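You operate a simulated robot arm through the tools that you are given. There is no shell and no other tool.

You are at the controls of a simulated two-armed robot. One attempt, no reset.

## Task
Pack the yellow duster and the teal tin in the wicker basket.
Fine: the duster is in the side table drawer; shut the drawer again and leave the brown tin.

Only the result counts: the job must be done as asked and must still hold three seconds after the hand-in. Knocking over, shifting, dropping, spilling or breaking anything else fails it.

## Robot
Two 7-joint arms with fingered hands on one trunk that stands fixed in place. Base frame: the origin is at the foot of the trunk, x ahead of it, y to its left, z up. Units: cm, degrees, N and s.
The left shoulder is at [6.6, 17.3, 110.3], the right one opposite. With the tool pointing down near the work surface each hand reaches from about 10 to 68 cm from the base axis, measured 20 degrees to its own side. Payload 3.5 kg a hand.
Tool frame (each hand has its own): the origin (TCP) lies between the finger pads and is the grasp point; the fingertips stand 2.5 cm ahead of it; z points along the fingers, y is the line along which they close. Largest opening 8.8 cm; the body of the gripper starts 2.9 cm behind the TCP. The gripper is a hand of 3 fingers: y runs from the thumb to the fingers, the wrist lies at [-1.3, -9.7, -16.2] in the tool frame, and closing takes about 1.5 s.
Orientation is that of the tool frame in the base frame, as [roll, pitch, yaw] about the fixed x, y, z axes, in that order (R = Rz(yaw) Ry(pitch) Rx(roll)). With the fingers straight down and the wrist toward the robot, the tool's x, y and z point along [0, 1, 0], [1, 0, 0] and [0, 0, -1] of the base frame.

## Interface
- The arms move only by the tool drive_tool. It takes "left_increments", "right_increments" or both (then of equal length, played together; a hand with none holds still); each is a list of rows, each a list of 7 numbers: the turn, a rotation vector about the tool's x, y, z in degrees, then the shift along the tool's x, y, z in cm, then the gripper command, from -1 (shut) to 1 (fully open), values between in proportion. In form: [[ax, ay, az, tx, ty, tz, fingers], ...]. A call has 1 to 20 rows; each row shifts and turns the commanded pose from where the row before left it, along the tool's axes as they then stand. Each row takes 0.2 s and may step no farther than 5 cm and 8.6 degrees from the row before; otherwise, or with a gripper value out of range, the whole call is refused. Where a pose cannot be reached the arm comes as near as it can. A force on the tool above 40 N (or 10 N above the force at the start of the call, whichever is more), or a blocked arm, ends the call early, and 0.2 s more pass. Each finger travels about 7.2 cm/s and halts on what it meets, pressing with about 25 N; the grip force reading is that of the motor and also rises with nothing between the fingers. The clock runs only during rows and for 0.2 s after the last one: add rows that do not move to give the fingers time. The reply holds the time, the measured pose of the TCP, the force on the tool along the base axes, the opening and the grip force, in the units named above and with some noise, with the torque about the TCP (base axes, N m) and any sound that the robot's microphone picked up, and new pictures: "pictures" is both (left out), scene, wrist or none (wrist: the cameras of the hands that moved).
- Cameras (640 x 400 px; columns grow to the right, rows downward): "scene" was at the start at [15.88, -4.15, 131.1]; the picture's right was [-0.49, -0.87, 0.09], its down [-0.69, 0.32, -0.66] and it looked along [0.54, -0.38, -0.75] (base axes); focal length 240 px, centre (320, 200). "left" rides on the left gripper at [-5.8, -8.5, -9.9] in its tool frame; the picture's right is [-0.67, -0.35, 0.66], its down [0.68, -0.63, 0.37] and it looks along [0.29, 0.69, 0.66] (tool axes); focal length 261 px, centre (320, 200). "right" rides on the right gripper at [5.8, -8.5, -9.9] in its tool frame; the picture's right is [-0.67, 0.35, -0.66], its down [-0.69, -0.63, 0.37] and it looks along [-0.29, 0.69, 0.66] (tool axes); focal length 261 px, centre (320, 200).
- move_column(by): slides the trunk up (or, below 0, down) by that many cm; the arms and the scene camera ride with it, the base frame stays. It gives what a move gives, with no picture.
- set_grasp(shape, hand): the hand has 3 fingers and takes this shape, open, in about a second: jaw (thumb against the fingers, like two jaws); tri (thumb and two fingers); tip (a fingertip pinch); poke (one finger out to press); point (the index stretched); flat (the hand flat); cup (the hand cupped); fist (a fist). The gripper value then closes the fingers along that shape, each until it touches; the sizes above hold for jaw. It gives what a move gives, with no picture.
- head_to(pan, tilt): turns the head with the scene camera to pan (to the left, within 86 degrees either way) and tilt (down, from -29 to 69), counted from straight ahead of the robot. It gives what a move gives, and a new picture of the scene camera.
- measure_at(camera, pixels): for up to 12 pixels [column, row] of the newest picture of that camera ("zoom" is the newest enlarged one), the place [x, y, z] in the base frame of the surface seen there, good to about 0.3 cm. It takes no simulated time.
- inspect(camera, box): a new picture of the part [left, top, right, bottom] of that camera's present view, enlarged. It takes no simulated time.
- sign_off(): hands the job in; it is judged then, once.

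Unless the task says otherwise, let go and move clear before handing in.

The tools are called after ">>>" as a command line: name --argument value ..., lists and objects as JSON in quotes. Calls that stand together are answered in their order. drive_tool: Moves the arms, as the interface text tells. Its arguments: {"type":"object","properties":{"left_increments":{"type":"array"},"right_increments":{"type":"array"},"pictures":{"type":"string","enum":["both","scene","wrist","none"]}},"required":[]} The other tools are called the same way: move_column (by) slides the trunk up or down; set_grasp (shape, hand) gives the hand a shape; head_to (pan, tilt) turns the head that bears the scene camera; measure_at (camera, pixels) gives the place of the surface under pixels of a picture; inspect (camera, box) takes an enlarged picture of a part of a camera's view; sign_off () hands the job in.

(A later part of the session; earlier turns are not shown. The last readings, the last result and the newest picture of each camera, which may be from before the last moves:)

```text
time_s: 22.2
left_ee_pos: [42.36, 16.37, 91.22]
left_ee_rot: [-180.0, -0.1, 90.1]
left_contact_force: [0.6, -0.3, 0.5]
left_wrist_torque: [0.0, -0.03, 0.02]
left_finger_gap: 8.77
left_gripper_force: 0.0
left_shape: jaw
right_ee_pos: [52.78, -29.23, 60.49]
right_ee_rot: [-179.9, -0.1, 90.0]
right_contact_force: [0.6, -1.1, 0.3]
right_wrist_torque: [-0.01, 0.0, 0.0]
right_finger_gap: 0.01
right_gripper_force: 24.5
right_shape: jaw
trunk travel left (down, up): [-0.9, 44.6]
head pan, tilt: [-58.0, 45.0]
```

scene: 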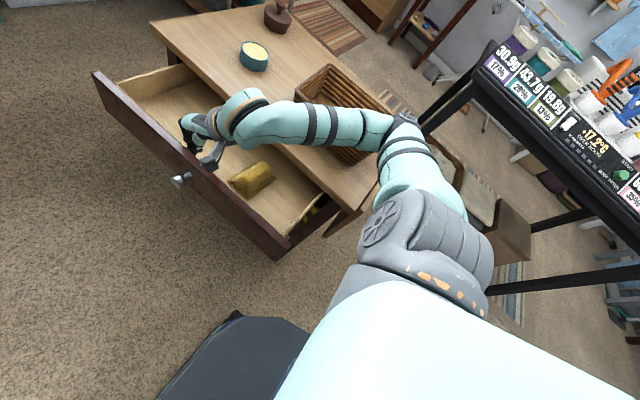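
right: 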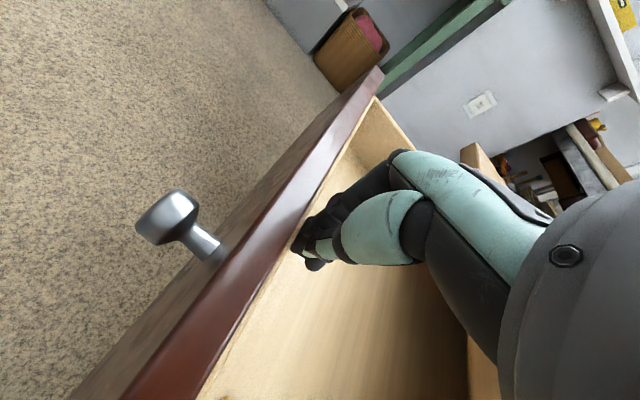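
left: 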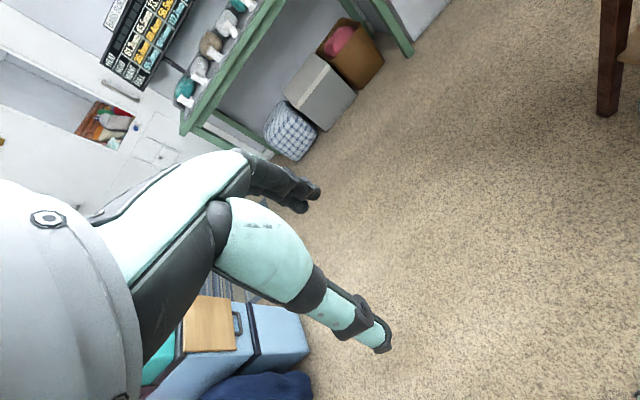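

The drawer is well open and the duster lies fully in view around (252,180). I'll measure the duster and the drawer.

>>> inspect --camera "scene" --box '[180, 120, 340, 260]'

>>> measure_at --camera "scene" --pixels '[[252, 180], [262, 172], [240, 185], [232, 178], [271, 176], [246, 193], [262, 163], [270, 205], [290, 237], [240, 165], [200, 160], [312, 198]]'

```text
2.86 times, centred on (260, 190) of scene
```

zoom: 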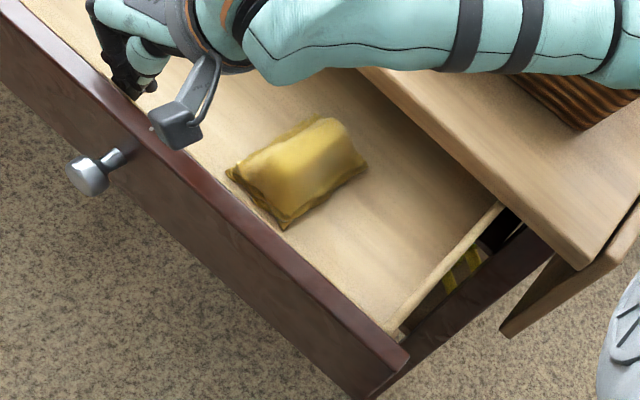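

```text
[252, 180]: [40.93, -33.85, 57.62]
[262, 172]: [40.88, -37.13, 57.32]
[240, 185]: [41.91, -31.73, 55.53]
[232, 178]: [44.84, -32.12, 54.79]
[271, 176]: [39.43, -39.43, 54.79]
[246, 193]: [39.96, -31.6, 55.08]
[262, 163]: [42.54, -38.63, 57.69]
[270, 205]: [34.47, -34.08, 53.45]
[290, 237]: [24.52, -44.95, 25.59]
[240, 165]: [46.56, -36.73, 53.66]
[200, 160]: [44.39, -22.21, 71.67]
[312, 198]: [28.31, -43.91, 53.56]
```

The duster's centre is about (41.7,-35.3), spanning 6 cm in x, and its top is at z 57.6 over a floor at 53.5. I'll lift out of the drawer, move above the duster and open the fingers.

>>> drive_tool --right_increments '[[0, 0, 0, -1, 0, 0, -1], [0, 0, 0, 0, 0, -3, -1], [0, 0, 0, 0, 0, -3, -1], [0, 0, 0, 0, 0, -3, -0.5], [0, 0, 0, -1, -2.2, -1, 0], [0, 0, 0, -1, -2.2, 0, 0.5], [0, 0, 0, -1, -2.2, 0, 1], [0, 0, 0, -1, -2.2, 0, 1], [0, 0, 0, -1.1, -2.3, 0, 1], [0, 0, 0, 0, 0, 0, 1]]'

```text
time_s: 24.4
left_ee_pos: [42.43, 16.28, 91.27]
left_ee_rot: [-180.0, 0.0, 90.1]
left_contact_force: [0.2, -1.0, 0.0]
left_wrist_torque: [0.03, -0.02, -0.01]
left_finger_gap: 8.78
left_gripper_force: 0.0
left_shape: jaw
right_ee_pos: [45.15, -34.22, 70.57]
right_ee_rot: [-180.0, 0.1, 89.6]
right_contact_force: [-0.2, 0.3, -0.6]
right_wrist_torque: [0.03, 0.02, -0.01]
right_finger_gap: 8.76
right_gripper_force: 0.1
right_shape: jaw
right hand out of reach, approached as far as the arm can: row 8, 9
trunk travel left (down, up): [-0.9, 44.6]
head pan, tilt: [-58.0, 45.0]
```

scene: 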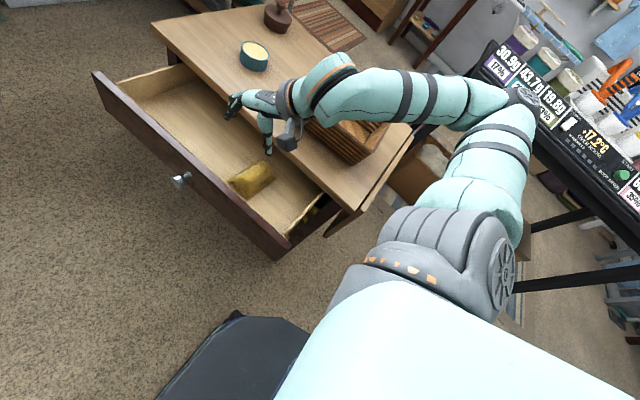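
right: 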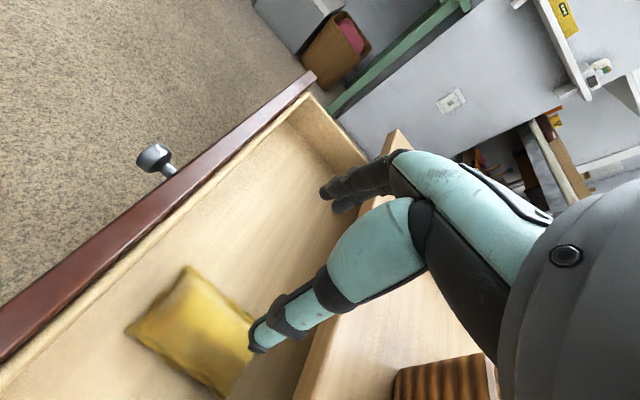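

That position was too close to the shoulder at this height. I'll raise the trunk 10 cm, which also lifts the elbow, then come down over the duster.

>>> move_column --by 10

>>> drive_tool --right_increments '[[0, 0, 0, 0, 0, 4, 1], [0, 0, 0, 0, -0.5, 4, 1], [0, 0, 0, -0.3, -1, 3, 1], [0, 0, 0, -0.4, -1, 2, 1], [0, 0, 0, -0.4, -1, 1.5, 1], [0, 0, 0, 0, 0, 0, 1]]'

```text
time_s: 25.8
left_ee_pos: [42.47, 16.47, 101.07]
left_ee_rot: [-179.9, 0.1, 90.1]
left_contact_force: [-0.1, 0.3, -0.1]
left_wrist_torque: [0.03, -0.01, 0.01]
left_finger_gap: 8.78
left_gripper_force: 0.1
left_shape: jaw
right_ee_pos: [45.18, -34.23, 80.34]
right_ee_rot: [-179.9, 0.1, 90.0]
right_contact_force: [-0.3, -0.5, -0.6]
right_wrist_torque: [-0.02, -0.01, 0.01]
right_finger_gap: 8.77
right_gripper_force: 0.0
right_shape: jaw
trunk travel left (down, up): [-10.9, 34.6]
head pan, tilt: [-58.0, 45.0]
```

```text
time_s: 27.2
left_ee_pos: [42.34, 16.38, 101.3]
left_ee_rot: [-180.0, 0.0, 90.0]
left_contact_force: [-0.1, -0.3, -0.6]
left_wrist_torque: [0.0, -0.01, 0.01]
left_finger_gap: 8.77
left_gripper_force: 0.1
left_shape: jaw
right_ee_pos: [41.66, -35.35, 65.99]
right_ee_rot: [-180.0, 0.0, 90.2]
right_contact_force: [-0.3, 0.1, 0.2]
right_wrist_torque: [-0.02, 0.01, 0.01]
right_finger_gap: 8.81
right_gripper_force: 0.1
right_shape: jaw
trunk travel left (down, up): [-10.9, 34.6]
head pan, tilt: [-58.0, 45.0]
```

scene: 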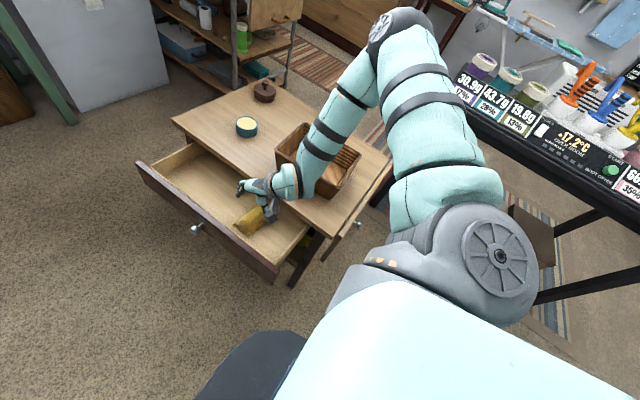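
right: 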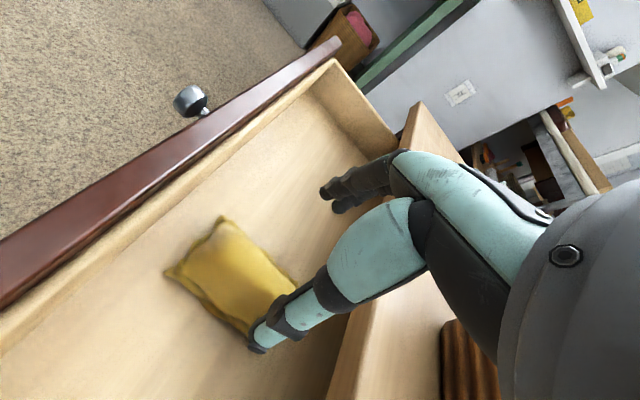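

The hand is above the duster at (41.7,-35.4,66). I'll confirm the duster's outline from this view.

>>> measure_at --camera "right" --pixels '[[167, 272], [222, 220], [298, 290], [240, 330], [235, 275], [260, 260], [205, 305], [270, 310]]'

```text
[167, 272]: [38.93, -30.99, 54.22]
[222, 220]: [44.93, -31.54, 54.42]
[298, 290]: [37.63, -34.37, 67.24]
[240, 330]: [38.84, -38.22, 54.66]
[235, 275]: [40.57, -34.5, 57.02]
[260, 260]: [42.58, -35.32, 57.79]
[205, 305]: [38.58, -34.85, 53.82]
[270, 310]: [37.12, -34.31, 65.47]
```

The duster spans x 38.6–45, and the open jaws at 37.3–46 fit round it. I'll descend to z≈56.6 and close.

>>> drive_tool --right_increments '[[0, 0, 0, 0, 0.05, 3, 1], [0, 0, 0, 0, 0.05, 3, 1], [0, 0, 0, 0, 0, 2, 1], [0, 0, 0, 0, 0, 1.3, 1], [0, 0, 0, 0, 0, 0, 1]]'

```text
time_s: 28.4
left_ee_pos: [42.4, 16.33, 101.06]
left_ee_rot: [-180.0, 0.0, 89.9]
left_contact_force: [-0.1, 0.7, 0.3]
left_wrist_torque: [0.01, -0.02, -0.01]
left_finger_gap: 8.78
left_gripper_force: 0.0
left_shape: jaw
right_ee_pos: [41.48, -36.47, 63.68]
right_ee_rot: [-179.9, 0.0, 90.1]
right_contact_force: [-0.2, -1.0, 0.0]
right_wrist_torque: [0.01, 0.0, -0.01]
right_finger_gap: 8.78
right_gripper_force: 0.0
right_shape: jaw
right hand out of reach, approached as far as the arm can: row 1, 2, 3, 4
trunk travel left (down, up): [-10.9, 34.6]
head pan, tilt: [-58.0, 45.0]
```

scene: 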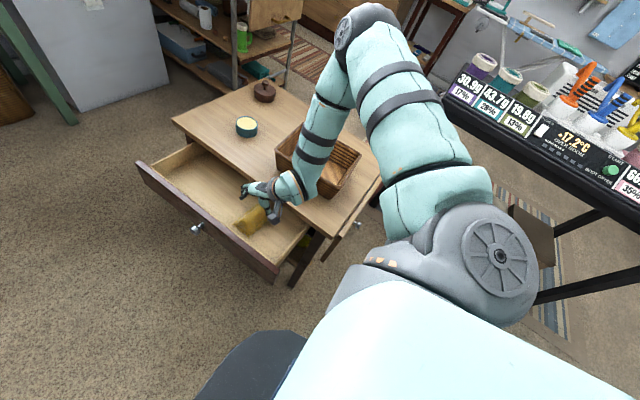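
right: 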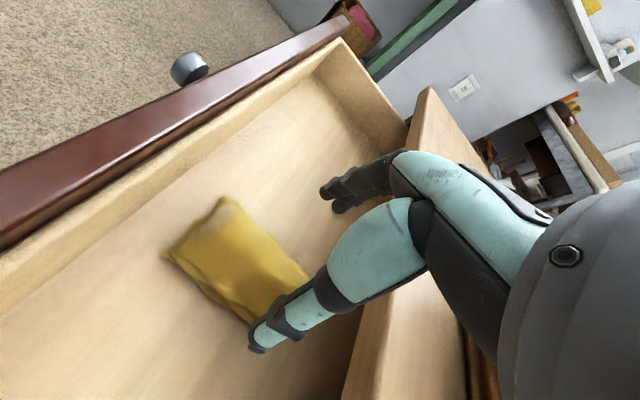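

The arm's limit again stopped the descent at z 63.7. I'll lower the trunk 5 cm in this posture, then finish with small arm moves.

>>> move_column --by -5

>>> drive_tool --right_increments '[[0, 0, 0, 0.6, 0.2, 0, 1], [0, 0, 0, 0.3, 0, 1.0, 1], [0, 0, 0, 0, 0, 1.0, 1], [0, 0, 0, 0, 0, 0, 1]]'

```text
time_s: 29.3
left_ee_pos: [42.42, 16.34, 96.27]
left_ee_rot: [179.9, 0.0, 90.2]
left_contact_force: [0.1, 1.2, 0.0]
left_wrist_torque: [0.0, 0.0, -0.04]
left_finger_gap: 8.78
left_gripper_force: 0.1
left_shape: jaw
right_ee_pos: [41.37, -36.48, 58.72]
right_ee_rot: [180.0, 0.0, 90.1]
right_contact_force: [-0.3, 0.6, 0.7]
right_wrist_torque: [-0.02, -0.02, -0.01]
right_finger_gap: 8.78
right_gripper_force: 0.1
right_shape: jaw
trunk travel left (down, up): [-5.9, 39.6]
head pan, tilt: [-58.0, 45.0]
```

```text
time_s: 30.3
left_ee_pos: [42.46, 16.31, 96.23]
left_ee_rot: [180.0, 0.0, 89.9]
left_contact_force: [-0.2, -0.5, 0.1]
left_wrist_torque: [-0.02, -0.02, -0.02]
left_finger_gap: 8.75
left_gripper_force: 0.0
left_shape: jaw
right_ee_pos: [41.55, -35.64, 56.56]
right_ee_rot: [180.0, 0.0, 90.1]
right_contact_force: [-0.5, 0.2, -0.8]
right_wrist_torque: [-0.01, -0.01, 0.02]
right_finger_gap: 8.8
right_gripper_force: 0.1
right_shape: jaw
trunk travel left (down, up): [-5.9, 39.6]
head pan, tilt: [-58.0, 45.0]
```

scene: 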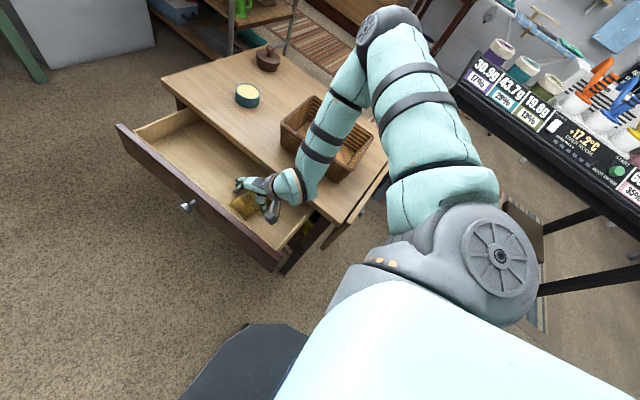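
right: 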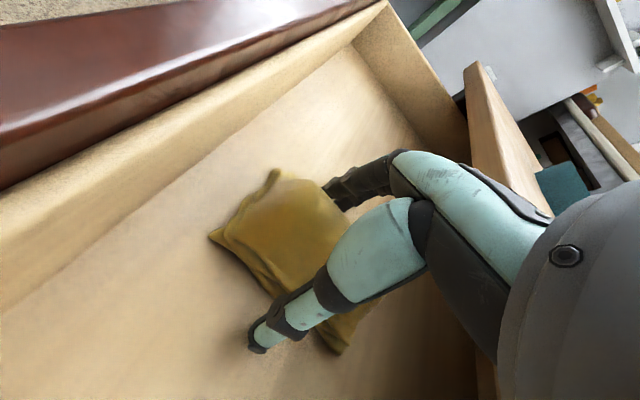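

The fingers straddle the duster at (290,250) with the TCP at z 56.6 and no contact force. I'll close on it.

>>> drive_tool --right_increments '[[0, 0, 0, 0, 0, 0, 0.5], [0, 0, 0, 0, 0, 0, 0], [0, 0, 0, 0, 0, 0, -0.5], [0, 0, 0, 0, 0, 0, -1], [0, 0, 0, 0, 0, 0, -1], [0, 0, 0, 0, 0, 0, -1], [0, 0, 0, 0, 0, 0, -1]]' --pictures "wrist"

```text
time_s: 31.9
left_ee_pos: [42.44, 16.35, 96.23]
left_ee_rot: [-179.9, -0.1, 90.0]
left_contact_force: [0.0, -0.2, -1.5]
left_wrist_torque: [0.0, -0.01, 0.0]
left_finger_gap: 8.79
left_gripper_force: 0.0
left_shape: jaw
right_ee_pos: [41.72, -35.49, 56.67]
right_ee_rot: [-179.9, 0.0, 90.1]
right_contact_force: [-0.2, -0.3, 0.6]
right_wrist_torque: [0.01, 0.0, 0.02]
right_finger_gap: 5.93
right_gripper_force: 24.6
right_shape: jaw
trunk travel left (down, up): [-5.9, 39.6]
head pan, tilt: [-58.0, 45.0]
```

right: 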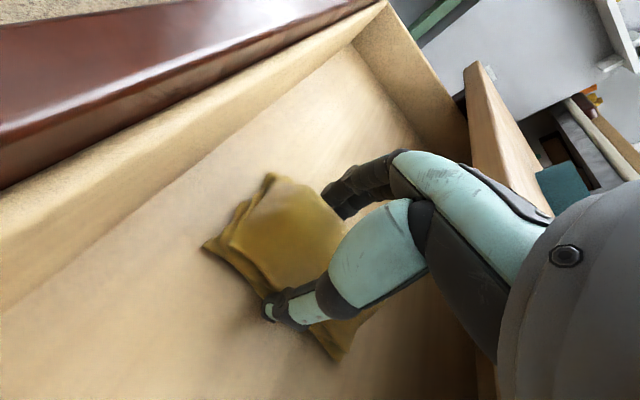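

The grip reads 5.9 cm at 24.6 N, so the duster is held. I'll lift it straight up with the trunk.

>>> move_column --by 23

>>> head_to --pan -55 --tilt 50

>>> inspect --camera "right" --box '[0, 0, 640, 400]'

```text
time_s: 34.3
left_ee_pos: [42.44, 16.39, 119.13]
left_ee_rot: [180.0, 0.0, 90.0]
left_contact_force: [0.4, -0.1, 0.5]
left_wrist_torque: [-0.02, -0.01, -0.03]
left_finger_gap: 8.76
left_gripper_force: 0.1
left_shape: jaw
right_ee_pos: [43.07, -35.58, 93.63]
right_ee_rot: [162.3, -0.1, 90.0]
right_contact_force: [0.1, -0.2, 0.1]
right_wrist_torque: [-0.02, 0.03, 0.02]
right_finger_gap: 5.93
right_gripper_force: 24.8
right_shape: jaw
trunk travel left (down, up): [-28.9, 16.6]
head pan, tilt: [-58.0, 45.0]
```

```text
time_s: 35.0
left_ee_pos: [42.49, 16.44, 119.17]
left_ee_rot: [179.9, 0.0, 90.1]
left_contact_force: [0.3, -0.1, 0.2]
left_wrist_torque: [0.0, 0.04, 0.0]
left_finger_gap: 8.78
left_gripper_force: 0.2
left_shape: jaw
right_ee_pos: [42.98, -35.53, 93.77]
right_ee_rot: [162.3, 0.0, 90.0]
right_contact_force: [0.5, 0.1, -0.9]
right_wrist_torque: [0.0, -0.01, 0.01]
right_finger_gap: 5.93
right_gripper_force: 24.9
right_shape: jaw
trunk travel left (down, up): [-28.9, 16.6]
head pan, tilt: [-55.0, 50.0]
```

scene: 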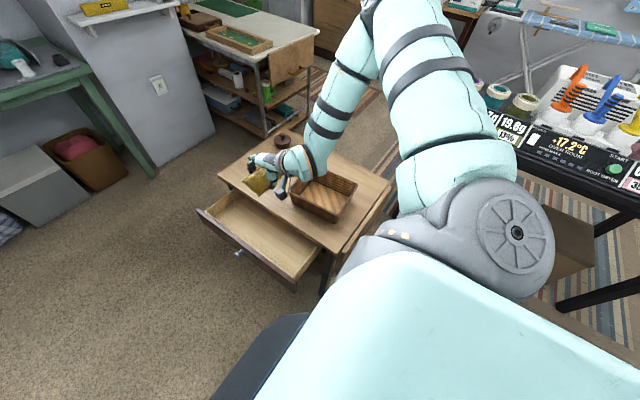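

```text
1.00 times, centred on (320, 200) of right (not enlarged: the box is as wide or as high as the picture)
```

zoom: 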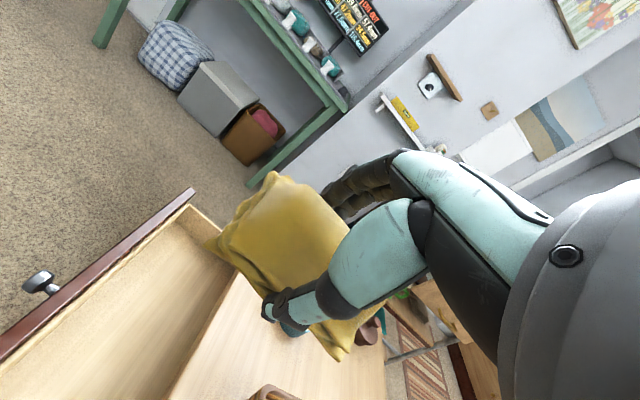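

The duster is lifted at z≈93, with the tool tilted about 18°, and the table looks undisturbed. I'll measure the basket rim at about (325,195).

>>> inspect --camera "scene" --box '[200, 110, 400, 290]'

>>> measure_at --camera "zoom" --pixels '[[290, 262], [425, 340], [497, 245], [390, 200], [430, 260], [370, 300], [460, 290], [200, 205], [415, 255]]'

```text
2.22 times, centred on (300, 200) of scene
```

zoom: 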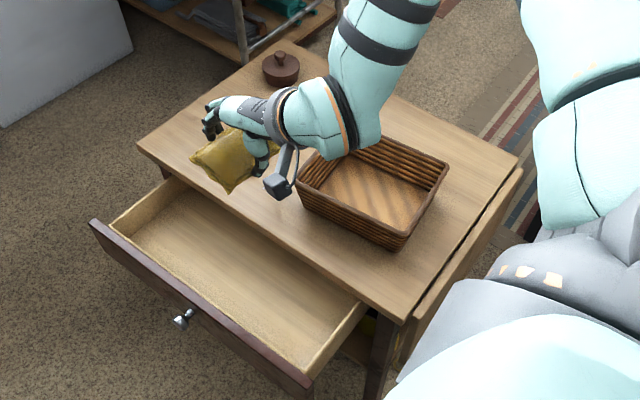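

```text
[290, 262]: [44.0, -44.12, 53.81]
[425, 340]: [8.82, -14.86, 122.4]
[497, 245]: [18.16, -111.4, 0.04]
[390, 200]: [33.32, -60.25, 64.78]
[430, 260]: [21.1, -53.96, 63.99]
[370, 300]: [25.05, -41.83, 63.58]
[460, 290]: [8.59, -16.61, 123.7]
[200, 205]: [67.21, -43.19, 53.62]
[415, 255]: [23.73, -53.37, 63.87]
```

>>> measure_at --camera "zoom" --pixels '[[399, 232], [300, 185], [447, 167], [375, 135], [350, 190], [395, 175], [380, 215], [415, 205], [330, 185]]'

```text
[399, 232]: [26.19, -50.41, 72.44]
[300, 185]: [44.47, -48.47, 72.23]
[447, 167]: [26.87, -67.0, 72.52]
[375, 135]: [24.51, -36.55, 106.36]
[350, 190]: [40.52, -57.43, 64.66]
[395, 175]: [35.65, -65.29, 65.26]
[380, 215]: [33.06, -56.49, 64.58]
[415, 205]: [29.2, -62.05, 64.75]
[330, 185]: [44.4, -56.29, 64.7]
```

The basket rim runs x 26–46 and y -49 to -66 at z 72.4, with its floor at 64.7. I'll level the tool and carry the duster over the nearer half of the basket, leaving the far half for the tin.

>>> drive_tool --right_increments '[[5.9, 0, 0, 0, 0, 0, -1], [5.9, 0, 0, 0, 0, 0, -1], [5.9, 0, 0, 0, 0, 0, -1], [0, 0, 0, -3.75, -1, 1, -1], [0, 0, 0, -3.75, -1.5, 1, -1], [0, 0, 0, -3.75, -1.7, 1, -1], [0, 0, 0, -3.75, -1.9, 1, -1], [0, 0, 0, -3.75, -1.9, 1, -1], [0, 0, 0, -3.75, -1.9, 1, -1], [0, 0, 0, 0, 0, 0, -1]]'

```text
time_s: 37.2
left_ee_pos: [42.6, 16.36, 119.21]
left_ee_rot: [-179.8, 0.0, 90.1]
left_contact_force: [-0.5, 0.2, -0.2]
left_wrist_torque: [0.0, 0.06, 0.0]
left_finger_gap: 8.77
left_gripper_force: 0.0
left_shape: jaw
right_ee_pos: [32.44, -56.93, 89.43]
right_ee_rot: [-179.9, 0.0, 90.1]
right_contact_force: [0.8, 0.2, 0.1]
right_wrist_torque: [-0.02, 0.01, 0.0]
right_finger_gap: 5.87
right_gripper_force: 24.9
right_shape: jaw
right hand out of reach, approached as far as the arm can: row 7, 8
trunk travel left (down, up): [-28.9, 16.6]
head pan, tilt: [-55.0, 50.0]
```

scene: 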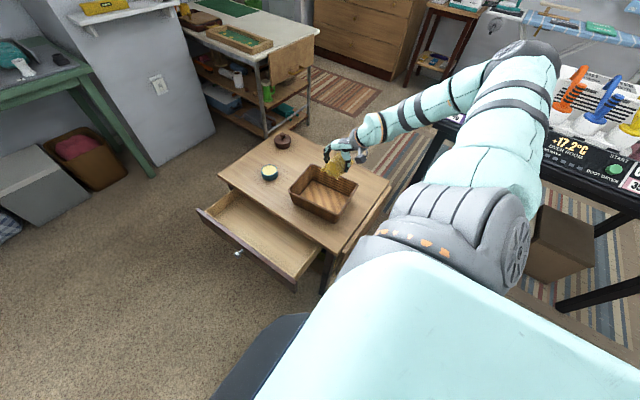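
right: 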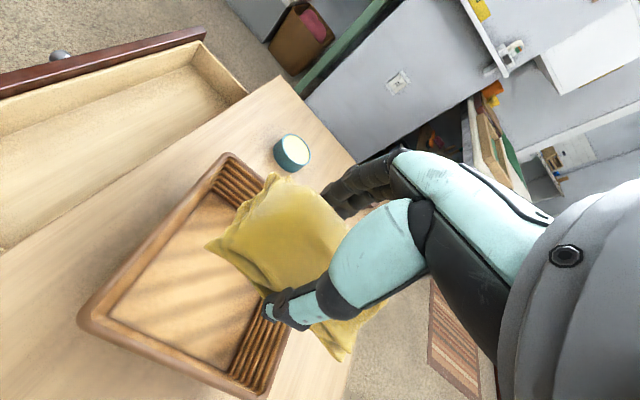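

The hand is at (32.4,-56.9,89.4), over the basket with the duster clear of the rim. I'll lower it.

>>> drive_tool --right_increments '[[0, 0, 0, -0.3, 0, 3.5, -1], [0, 0, 0, -0.3, 0, 3.5, -1], [0, 0, 0, -0.3, 0, 3.5, -1], [0, 0, 0, 0, 0, 3, -1], [0, 0, 0, 0, 0, 2.5, -1], [0, 0, 0, 0, 0, 0, -1]]'

```text
time_s: 38.6
left_ee_pos: [42.47, 16.33, 119.19]
left_ee_rot: [180.0, 0.0, 90.0]
left_contact_force: [0.0, 1.1, 0.3]
left_wrist_torque: [0.03, 0.02, -0.01]
left_finger_gap: 8.74
left_gripper_force: 0.1
left_shape: jaw
right_ee_pos: [32.28, -57.78, 73.43]
right_ee_rot: [180.0, 0.1, 90.0]
right_contact_force: [0.5, 0.2, -0.1]
right_wrist_torque: [0.03, -0.02, 0.01]
right_finger_gap: 5.89
right_gripper_force: 25.3
right_shape: jaw
trunk travel left (down, up): [-28.9, 16.6]
head pan, tilt: [-55.0, 50.0]
```

scene: 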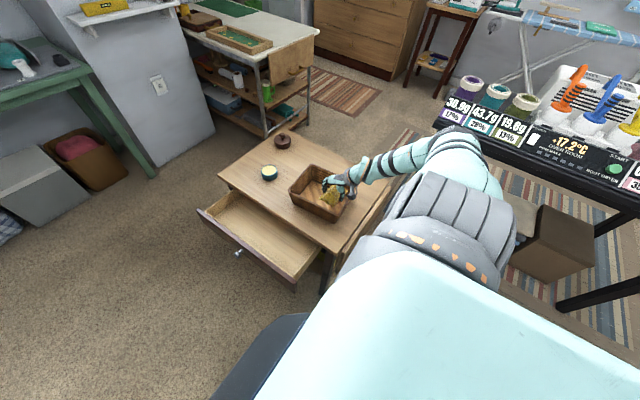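
right: 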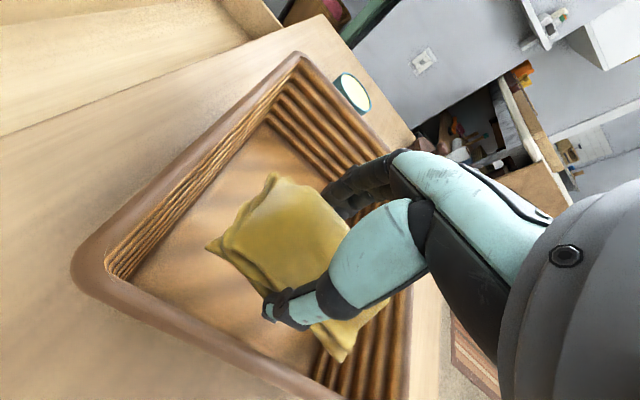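

The duster is inside the rim. I'll go down to z≈68.7 in small steps.

>>> drive_tool --right_increments '[[0, 0, 0, 0, 0, 2, -1], [0, 0, 0, 0, 0, 1.5, -1], [0, 0, 0, 0, 0, 1.0, -1], [0, 0, 0, 0, 0, 0, -1]]' --pictures "wrist"

```text
time_s: 39.6
left_ee_pos: [42.42, 16.48, 119.24]
left_ee_rot: [180.0, 0.0, 89.9]
left_contact_force: [-0.2, -0.9, -0.6]
left_wrist_torque: [0.03, -0.02, -0.01]
left_finger_gap: 8.8
left_gripper_force: 0.1
left_shape: jaw
right_ee_pos: [32.25, -58.1, 68.97]
right_ee_rot: [-179.9, 0.0, 90.1]
right_contact_force: [0.4, 0.0, -0.3]
right_wrist_torque: [0.0, 0.02, 0.03]
right_finger_gap: 5.88
right_gripper_force: 24.9
right_shape: jaw
trunk travel left (down, up): [-28.9, 16.6]
head pan, tilt: [-55.0, 50.0]
```

right: 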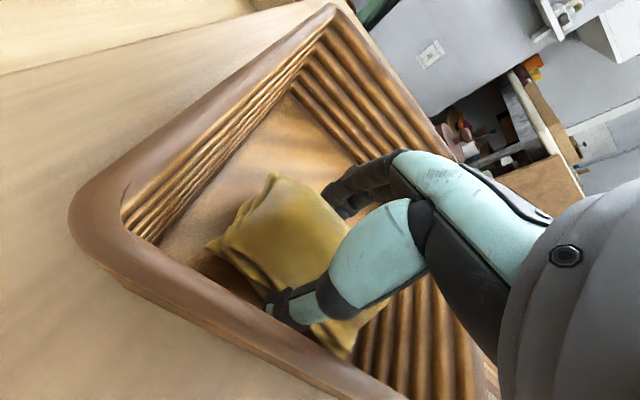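

The duster is about at the basket floor with no contact force. I'll open just enough to release it, since the thumb is close to the near wall, and then rise.

>>> drive_tool --right_increments '[[0, 0, 0, 0, 0, 0, 0.4], [0, 0, 0, 0, 0, 0, 0.5], [0, 0, 0, 0, 0, 0, 0.55], [0, 0, 0, 0, 0, 0, 0.6], [0, 0, 0, 0, 0, 0, 0.6], [0, 0, 0, 0, 0, 0, 0.6]]' --pictures "wrist"

```text
time_s: 41.0
left_ee_pos: [42.47, 16.26, 119.08]
left_ee_rot: [-180.0, 0.0, 90.0]
left_contact_force: [0.6, 0.4, -0.7]
left_wrist_torque: [-0.02, 0.04, -0.04]
left_finger_gap: 8.77
left_gripper_force: 0.0
left_shape: jaw
right_ee_pos: [32.2, -58.0, 69.02]
right_ee_rot: [-179.9, 0.0, 90.1]
right_contact_force: [0.3, -0.2, 0.3]
right_wrist_torque: [-0.01, 0.03, 0.01]
right_finger_gap: 7.01
right_gripper_force: 0.0
right_shape: jaw
trunk travel left (down, up): [-28.9, 16.6]
head pan, tilt: [-55.0, 50.0]
```

right: 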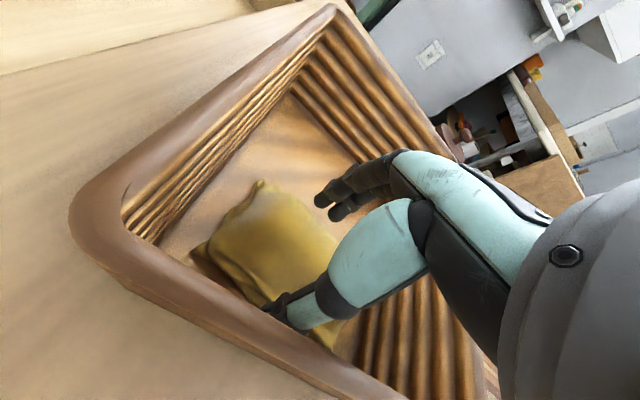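

The duster has dropped onto the basket floor and sits between the fingers at (265,250). I'll rise straight up.

>>> drive_tool --right_increments '[[0, 0, 0, 0, 0, -1.5, 0.6], [0, 0, 0, 0, 0, -2.5, 0.6], [0, 0, 0, 0, 0, -3, 0.6], [0, 0, 0, 0, 0, -4, 0.8], [0, 0, 0, 0, 0, -4, 1], [0, 0, 0, 0, 0, 0, 1]]'

```text
time_s: 42.4
left_ee_pos: [42.36, 16.23, 119.13]
left_ee_rot: [180.0, -0.1, 89.9]
left_contact_force: [-0.4, 0.1, -0.2]
left_wrist_torque: [-0.01, 0.03, 0.01]
left_finger_gap: 8.78
left_gripper_force: 0.1
left_shape: jaw
right_ee_pos: [32.17, -58.07, 83.9]
right_ee_rot: [179.9, 0.0, 90.1]
right_contact_force: [-0.3, -0.2, 0.3]
right_wrist_torque: [0.01, -0.01, -0.02]
right_finger_gap: 8.77
right_gripper_force: 0.1
right_shape: jaw
trunk travel left (down, up): [-28.9, 16.6]
head pan, tilt: [-55.0, 50.0]
```

scene: 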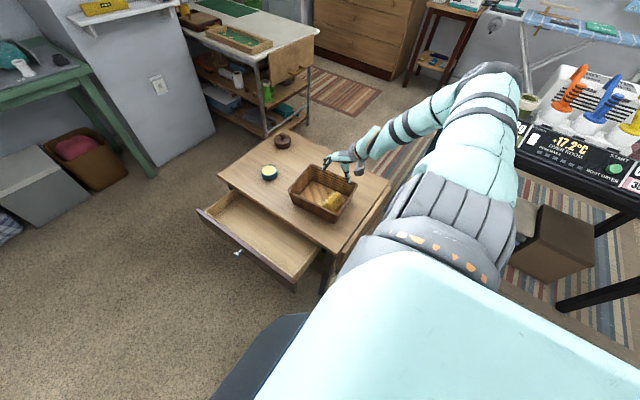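
right: 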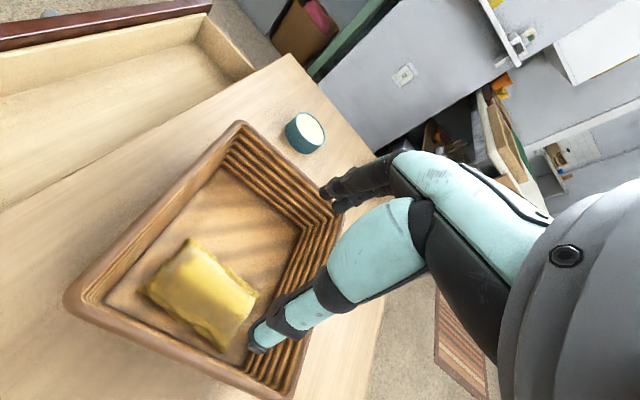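

The duster lies in the near half of the basket at (200,290), with the far half free. Now I'll measure the teal tin at (305,132) and the duster in this right view.

>>> measure_at --camera "right" --pixels '[[305, 130], [288, 122], [300, 152], [322, 122], [305, 114], [318, 145], [191, 240], [255, 290], [240, 230], [240, 180], [300, 240], [222, 350]]'

>>> inspect --camera "right" --box '[240, 80, 400, 180]'

>>> measure_at --camera "zoom" --pixels '[[190, 190], [180, 225], [340, 210], [265, 135], [265, 200], [310, 260], [230, 285], [215, 155], [325, 160], [200, 160]]'

```text
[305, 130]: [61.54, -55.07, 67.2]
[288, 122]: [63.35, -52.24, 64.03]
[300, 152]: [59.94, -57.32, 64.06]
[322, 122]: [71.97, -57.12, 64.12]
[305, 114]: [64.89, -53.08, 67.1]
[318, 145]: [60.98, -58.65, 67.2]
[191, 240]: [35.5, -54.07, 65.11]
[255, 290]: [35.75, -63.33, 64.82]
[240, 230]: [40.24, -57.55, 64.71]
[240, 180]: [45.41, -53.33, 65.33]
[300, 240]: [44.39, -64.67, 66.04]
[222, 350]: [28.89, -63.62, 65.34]
```

```text
4.00 times, centred on (320, 130) of right
```

zoom: 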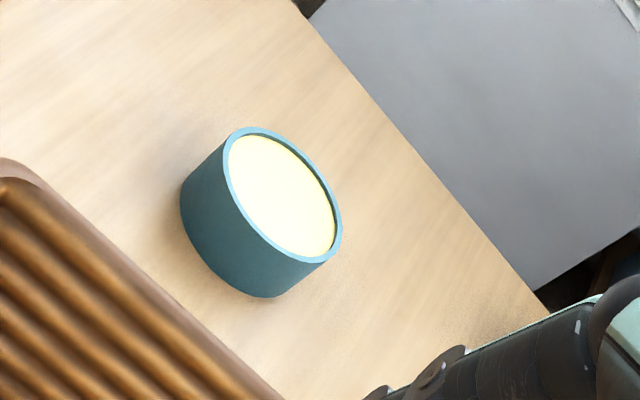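

```text
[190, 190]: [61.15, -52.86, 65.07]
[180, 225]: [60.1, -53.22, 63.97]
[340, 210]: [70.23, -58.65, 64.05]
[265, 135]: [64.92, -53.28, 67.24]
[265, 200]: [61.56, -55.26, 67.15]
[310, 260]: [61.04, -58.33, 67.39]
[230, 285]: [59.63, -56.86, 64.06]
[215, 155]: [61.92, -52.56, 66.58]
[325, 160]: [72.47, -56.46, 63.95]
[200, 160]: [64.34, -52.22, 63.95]
```

The tin's top is at z 67.3, with its centre near (62.4,-55.6) and a radius of about 3.2. It's a long reach, so I'll raise the hand and move toward the tin, then turn the wrist so the hand points radially outward, and lower the trunk afterwards.

>>> measure_at --camera "zoom" --pixels '[[228, 165], [308, 258], [338, 222], [250, 132], [282, 195], [300, 150], [250, 225], [185, 200], [270, 296]]'

>>> drive_tool --right_increments '[[0, 0, 0, 0.5, 3, -3, 1], [0, 0, 0, 0.7, 4, -1.5, 1], [0, 0, 0, 0.7, 4, -1.5, 1], [0, 0, 0, 0.7, 4, -1.5, 1], [0, 0, 0, 0.7, 4, -1.5, 1], [0, 0, 0, 0.7, 4, 0, 1], [0, 0, 6.9, 0, 0, 0, 1], [0, 0, 6.9, 0, 0, 0, 1], [0, 0, 6.9, 0, 0, 0, 1], [0, 0, 6.9, 0, 0, 0, 1], [0, 0, 6.9, 0, 0, 0, 1]]'

```text
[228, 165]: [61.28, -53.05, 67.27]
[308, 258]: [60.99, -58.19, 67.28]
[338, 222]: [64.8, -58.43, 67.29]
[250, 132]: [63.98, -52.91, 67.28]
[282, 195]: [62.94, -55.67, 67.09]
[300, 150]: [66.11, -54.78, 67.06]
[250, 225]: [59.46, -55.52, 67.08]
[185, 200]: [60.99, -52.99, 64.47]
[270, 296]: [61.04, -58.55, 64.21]
```

```text
time_s: 44.8
left_ee_pos: [42.44, 16.29, 119.11]
left_ee_rot: [180.0, 0.0, 90.0]
left_contact_force: [-0.1, 0.7, -0.1]
left_wrist_torque: [0.01, 0.02, 0.01]
left_finger_gap: 8.77
left_gripper_force: 0.1
left_shape: jaw
right_ee_pos: [59.43, -61.42, 90.08]
right_ee_rot: [-179.8, -0.1, 55.7]
right_contact_force: [0.7, -0.1, -0.1]
right_wrist_torque: [0.02, -0.01, -0.01]
right_finger_gap: 8.77
right_gripper_force: 0.1
right_shape: jaw
right hand out of reach, approached as far as the arm can: row 9, 10, 11
trunk travel left (down, up): [-28.9, 16.6]
head pan, tilt: [-55.0, 50.0]
```

scene: 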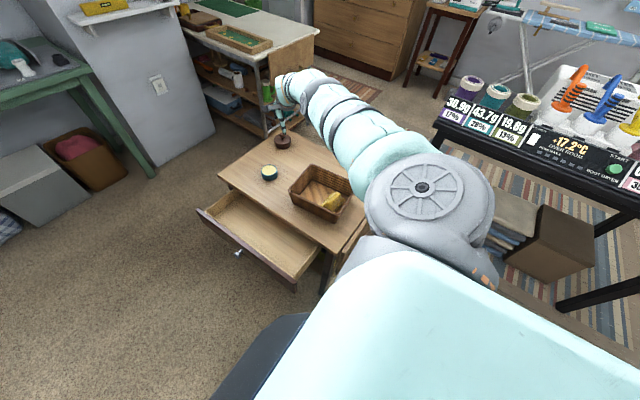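
right: 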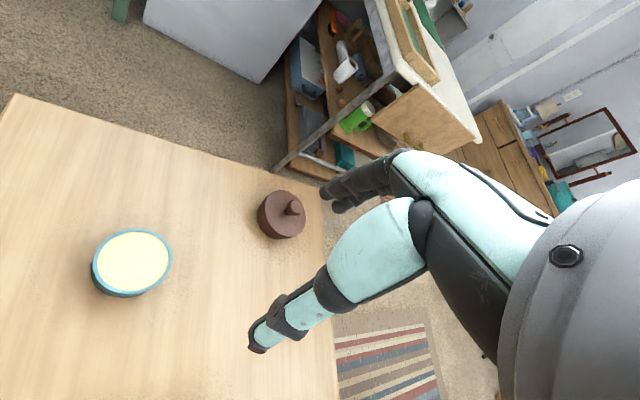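

The hand reached (59.4,-61.4,90) with its yaw turned outward. The tin's centre is now measured as about (62.8,-55.7). I'll shift over the tin at this height.

>>> drive_tool --right_increments '[[0, 0, 0, 2.2, -0.15, 0, 1], [0, 0, 0, 2.2, -0.15, 0, 1], [0, 0, 0, 2.3, -0.15, 0, 1], [0, 0, 0, 0, 0, 0, 1]]'

```text
time_s: 45.8
left_ee_pos: [42.42, 16.45, 119.1]
left_ee_rot: [180.0, 0.0, 90.0]
left_contact_force: [0.7, -0.5, -0.5]
left_wrist_torque: [0.0, 0.02, -0.01]
left_finger_gap: 8.76
left_gripper_force: 0.0
left_shape: jaw
right_ee_pos: [62.34, -57.25, 90.39]
right_ee_rot: [-179.8, -0.4, 56.5]
right_contact_force: [0.0, -0.1, 0.7]
right_wrist_torque: [-0.03, 0.05, 0.03]
right_finger_gap: 8.77
right_gripper_force: 0.0
right_shape: jaw
right hand out of reach, approached as far as the arm can: row 1, 3
trunk travel left (down, up): [-28.9, 16.6]
head pan, tilt: [-55.0, 50.0]
```

scene: 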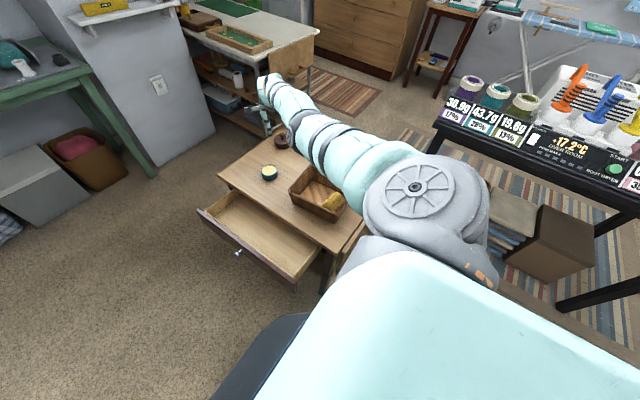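
right: 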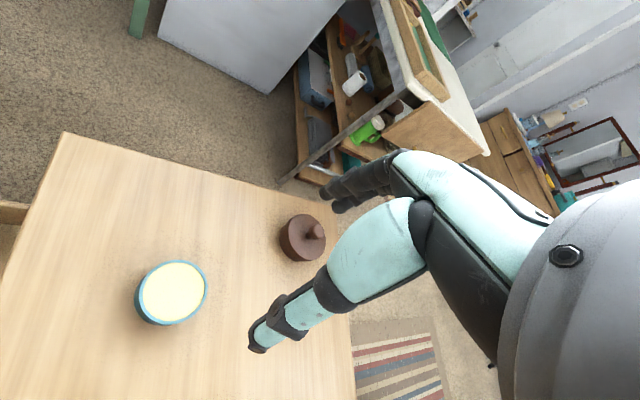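

Before lowering the trunk I'll check how high the arm is over the basket.

>>> measure_at --camera "scene" --pixels '[[415, 185], [375, 170], [350, 190], [345, 150], [310, 135], [275, 95], [365, 200], [330, 165]]'

```text
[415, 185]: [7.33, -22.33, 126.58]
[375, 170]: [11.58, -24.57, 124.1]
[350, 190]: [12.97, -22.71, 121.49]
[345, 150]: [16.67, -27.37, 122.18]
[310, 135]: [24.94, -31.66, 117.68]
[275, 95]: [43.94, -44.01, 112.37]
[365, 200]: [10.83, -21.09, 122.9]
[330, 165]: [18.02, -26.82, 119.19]
```

The arm is nearly straight at z≈112–120, so lowering it about 23 cm keeps it well above the basket. I'll lower 14 cm first.

>>> move_column --by -14

>>> drive_tool --right_increments '[[0, 0, 0, 1.3, -0.6, 0, 1], [0, 0, 0, 0, 0, 0, 1]]'

```text
time_s: 47.3
left_ee_pos: [42.38, 16.6, 105.21]
left_ee_rot: [-179.8, 0.2, 90.1]
left_contact_force: [-0.5, -0.3, -0.1]
left_wrist_torque: [-0.02, 0.0, 0.02]
left_finger_gap: 8.76
left_gripper_force: 0.0
left_shape: jaw
right_ee_pos: [61.71, -57.49, 66.92]
right_ee_rot: [-173.0, 4.8, 56.7]
right_contact_force: [-1.3, 2.1, 17.0]
right_wrist_torque: [-0.49, -0.57, 0.04]
right_finger_gap: 8.54
right_gripper_force: 0.1
right_shape: jaw
trunk travel left (down, up): [-15.2, 30.2]
head pan, tilt: [-55.0, 50.0]
stopped: the force on the tool passed its limit at 42 N (the readings are from after the stop); the commanded pose is now the measured one
```

```text
time_s: 47.9
left_ee_pos: [42.25, 16.55, 105.37]
left_ee_rot: [-179.9, 0.2, 89.9]
left_contact_force: [-0.4, 0.1, -0.5]
left_wrist_torque: [0.01, 0.01, 0.01]
left_finger_gap: 8.79
left_gripper_force: 0.1
left_shape: jaw
right_ee_pos: [61.88, -56.85, 66.83]
right_ee_rot: [-172.7, 4.5, 57.1]
right_contact_force: [-3.6, -4.1, 22.7]
right_wrist_torque: [-0.91, -0.62, -0.28]
right_finger_gap: 8.58
right_gripper_force: 0.2
right_shape: jaw
right hand out of reach, approached as far as the arm can: row 1
trunk travel left (down, up): [-15.2, 30.2]
head pan, tilt: [-55.0, 50.0]
```

scene: 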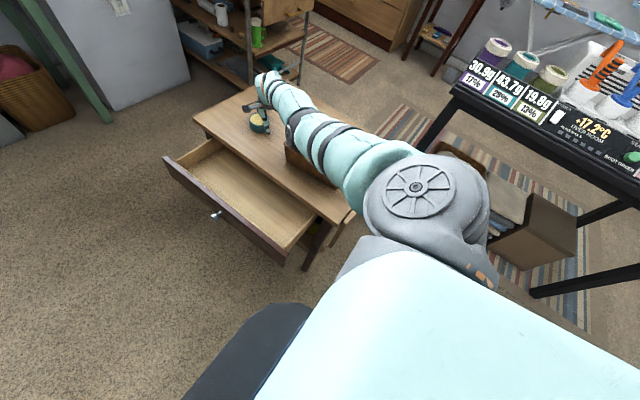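
right: 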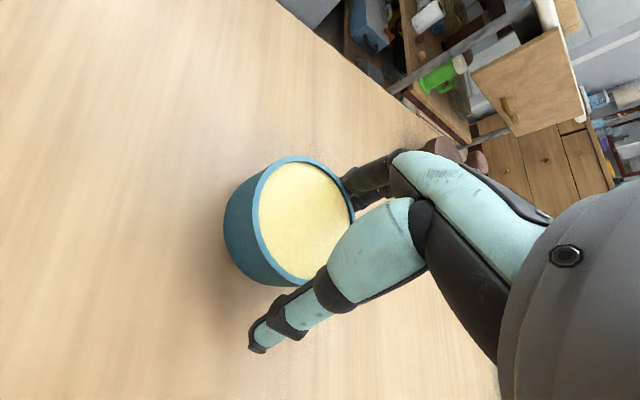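

The column move made the arm dip, and the fingertips are now pressing on the table with about 22 N, straddling the teal tin. I'll ease up straight away.

>>> drive_tool --right_increments '[[0, 0, 0, 0, 0, -0.6, 1], [0, 0, 0, 0, 0, -0.6, 1], [0, 0, 0, 0, 0, 0, 1]]'

```text
time_s: 48.7
left_ee_pos: [42.51, 16.38, 105.25]
left_ee_rot: [-179.7, 0.0, 90.2]
left_contact_force: [0.9, 0.4, -0.3]
left_wrist_torque: [0.02, -0.01, 0.02]
left_finger_gap: 8.8
left_gripper_force: 0.1
left_shape: jaw
right_ee_pos: [62.47, -57.12, 67.51]
right_ee_rot: [-172.5, 4.6, 57.0]
right_contact_force: [0.5, 0.2, 1.0]
right_wrist_torque: [-0.05, 0.01, 0.04]
right_finger_gap: 8.76
right_gripper_force: 0.0
right_shape: jaw
right hand out of reach, approached as far as the arm can: row 2
trunk travel left (down, up): [-15.2, 30.2]
head pan, tilt: [-55.0, 50.0]
```

scene: 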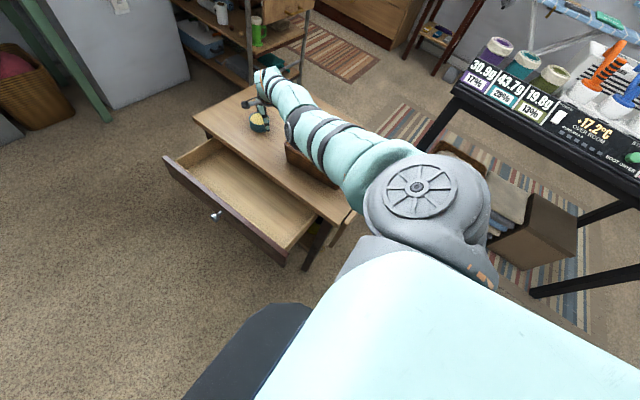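
right: 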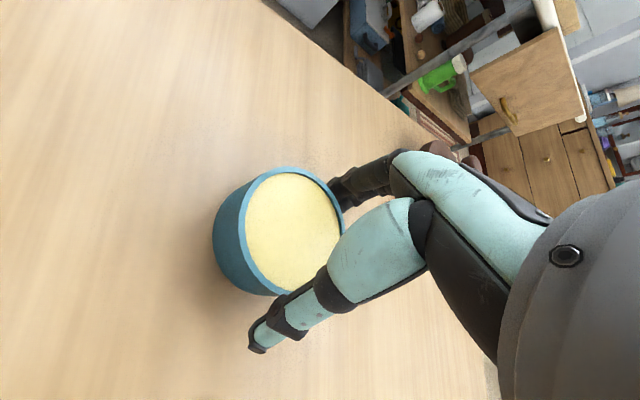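

The force has dropped to about 1 N and the tin is upright and undamaged. The arm is at its reach limit, so I'll raise the hand straight up, level it, and then lower the trunk in small steps.

>>> drive_tool --right_increments '[[0, 0, 0, -0.16, -0.26, -2, 1], [0, 0, 0, -0.24, -0.4, -3, 1], [0, 0, 0, -0.3, -0.5, -4, 1], [0, 0, 0, -0.3, -0.5, -4, 1], [0, 0, 0, -0.3, -0.5, -4, 1], [0, 0, 0, -0.3, -0.5, -4, 1], [0, 0, 0, 0, 0, 0, 1]]'

```text
time_s: 50.3
left_ee_pos: [42.58, 16.31, 105.12]
left_ee_rot: [-179.7, 0.0, 90.1]
left_contact_force: [-0.3, -0.8, -0.9]
left_wrist_torque: [-0.03, -0.02, 0.03]
left_finger_gap: 8.78
left_gripper_force: 0.0
left_shape: jaw
right_ee_pos: [66.4, -59.11, 87.6]
right_ee_rot: [-172.6, 4.8, 56.8]
right_contact_force: [-0.5, 0.0, -0.2]
right_wrist_torque: [-0.03, -0.04, -0.01]
right_finger_gap: 8.75
right_gripper_force: 0.0
right_shape: jaw
right hand out of reach, approached as far as the arm can: row 1, 2, 3, 4, 5
trunk travel left (down, up): [-15.2, 30.2]
head pan, tilt: [-55.0, 50.0]
```

scene: 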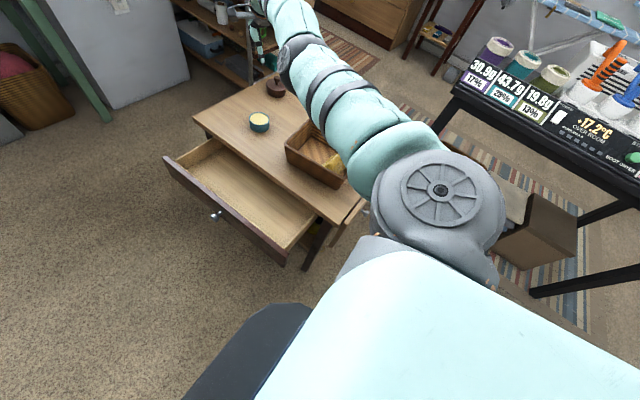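
right: 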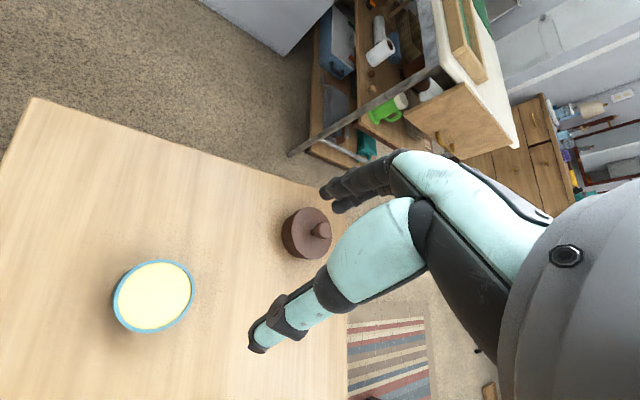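

Now the hand is at (66.4,-59.1,87.6), past the tin, and nothing is disturbed. I'll level the tool and pull back to just inside the tin's position.

>>> drive_tool --right_increments '[[-3.7, 2.4, 0, 0, -1, 0, 1], [-3.7, 2.4, 0, 0, -1, 0, 1], [0, 0, 0, 0.4, -2.2, -0.5, 1], [0, 0, 0, 0.4, -2.2, -0.5, 1], [0, 0, 0, 0, 0, 0, 1]]'

```text
time_s: 51.5
left_ee_pos: [42.46, 16.53, 105.19]
left_ee_rot: [-179.7, 0.0, 90.2]
left_contact_force: [0.9, -0.7, -0.6]
left_wrist_torque: [0.0, -0.03, 0.0]
left_finger_gap: 8.77
left_gripper_force: 0.2
left_shape: jaw
right_ee_pos: [68.4, -59.91, 88.04]
right_ee_rot: [180.0, 0.0, 56.4]
right_contact_force: [-0.3, -0.4, -0.5]
right_wrist_torque: [0.0, 0.0, 0.01]
right_finger_gap: 8.78
right_gripper_force: 0.0
right_shape: jaw
right hand out of reach, approached as far as the arm can: row 1, 2, 3, 4
trunk travel left (down, up): [-15.2, 30.2]
head pan, tilt: [-55.0, 50.0]
```

scene: 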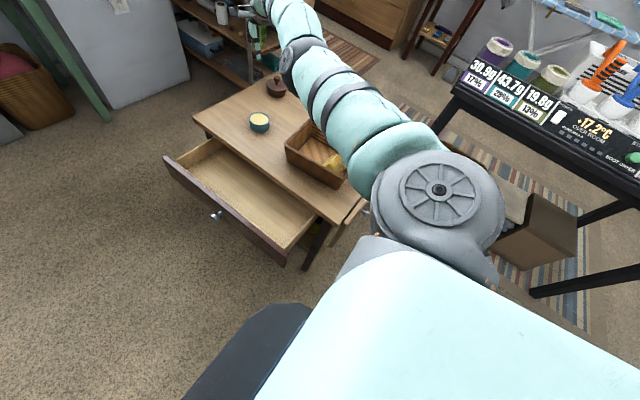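
right: 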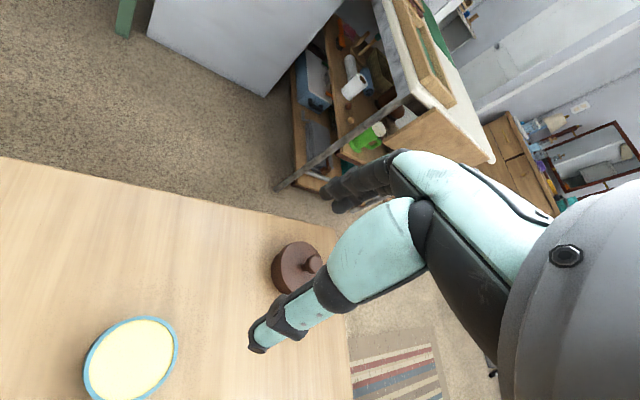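

My pull-back was absorbed because the commanded pose lay beyond reach. I'll pull back further.

>>> drive_tool --right_increments '[[0, 0, 0, 0, -3, 0, 1], [0, 0, 0, 0, -3, 0, 1], [0, 0, 0, 0, 0, 0, 1]]' --pictures "wrist"

```text
time_s: 52.3
left_ee_pos: [42.63, 16.35, 105.2]
left_ee_rot: [-179.6, 0.0, 90.1]
left_contact_force: [0.0, -0.3, 0.2]
left_wrist_torque: [0.05, 0.03, -0.02]
left_finger_gap: 8.81
left_gripper_force: 0.1
left_shape: jaw
right_ee_pos: [68.27, -59.97, 88.07]
right_ee_rot: [180.0, 0.0, 56.4]
right_contact_force: [0.2, -0.6, -0.5]
right_wrist_torque: [0.01, 0.02, -0.01]
right_finger_gap: 8.79
right_gripper_force: 0.1
right_shape: jaw
right hand out of reach, approached as far as the arm can: row 1, 2
trunk travel left (down, up): [-15.2, 30.2]
head pan, tilt: [-55.0, 50.0]
```

right: 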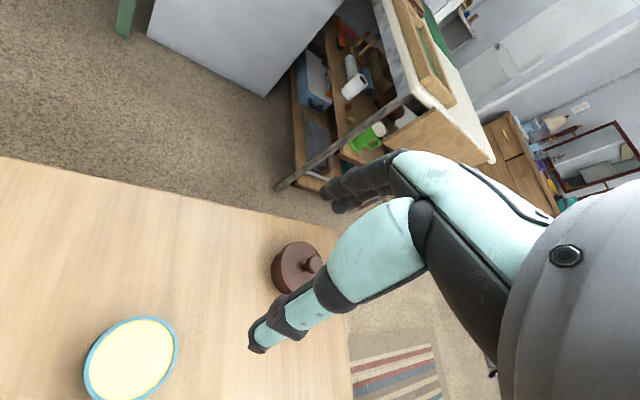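

The arm is stuck at a straight-elbow singularity. I'll try leaving it with an upward and sideways move.

>>> drive_tool --right_increments '[[0, 0, 0, 0, -3, -3, 1], [0, 0, 0, 0, -3, -3, 1], [0, 0, 0, 0, 0, 0, 1]]' --pictures "scene"

```text
time_s: 53.1
left_ee_pos: [42.62, 16.36, 105.25]
left_ee_rot: [-179.7, 0.0, 90.1]
left_contact_force: [-0.3, 1.7, 0.4]
left_wrist_torque: [-0.03, -0.01, 0.04]
left_finger_gap: 8.78
left_gripper_force: 0.1
left_shape: jaw
right_ee_pos: [68.38, -60.04, 94.3]
right_ee_rot: [-180.0, 0.0, 56.3]
right_contact_force: [-0.1, -0.1, -0.5]
right_wrist_torque: [-0.03, 0.0, 0.0]
right_finger_gap: 8.78
right_gripper_force: 0.1
right_shape: jaw
right hand out of reach, approached as far as the arm can: row 1, 2
trunk travel left (down, up): [-15.2, 30.2]
head pan, tilt: [-55.0, 50.0]
```

scene: 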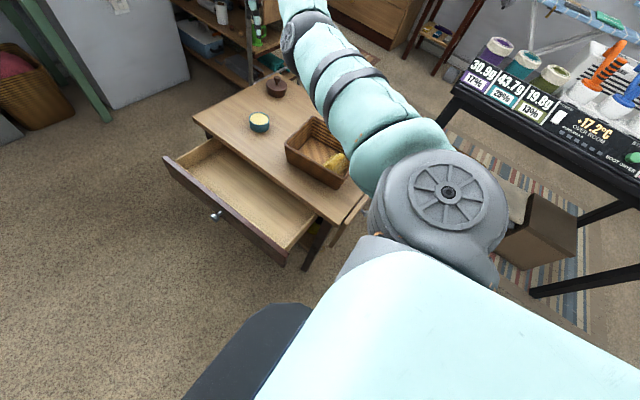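

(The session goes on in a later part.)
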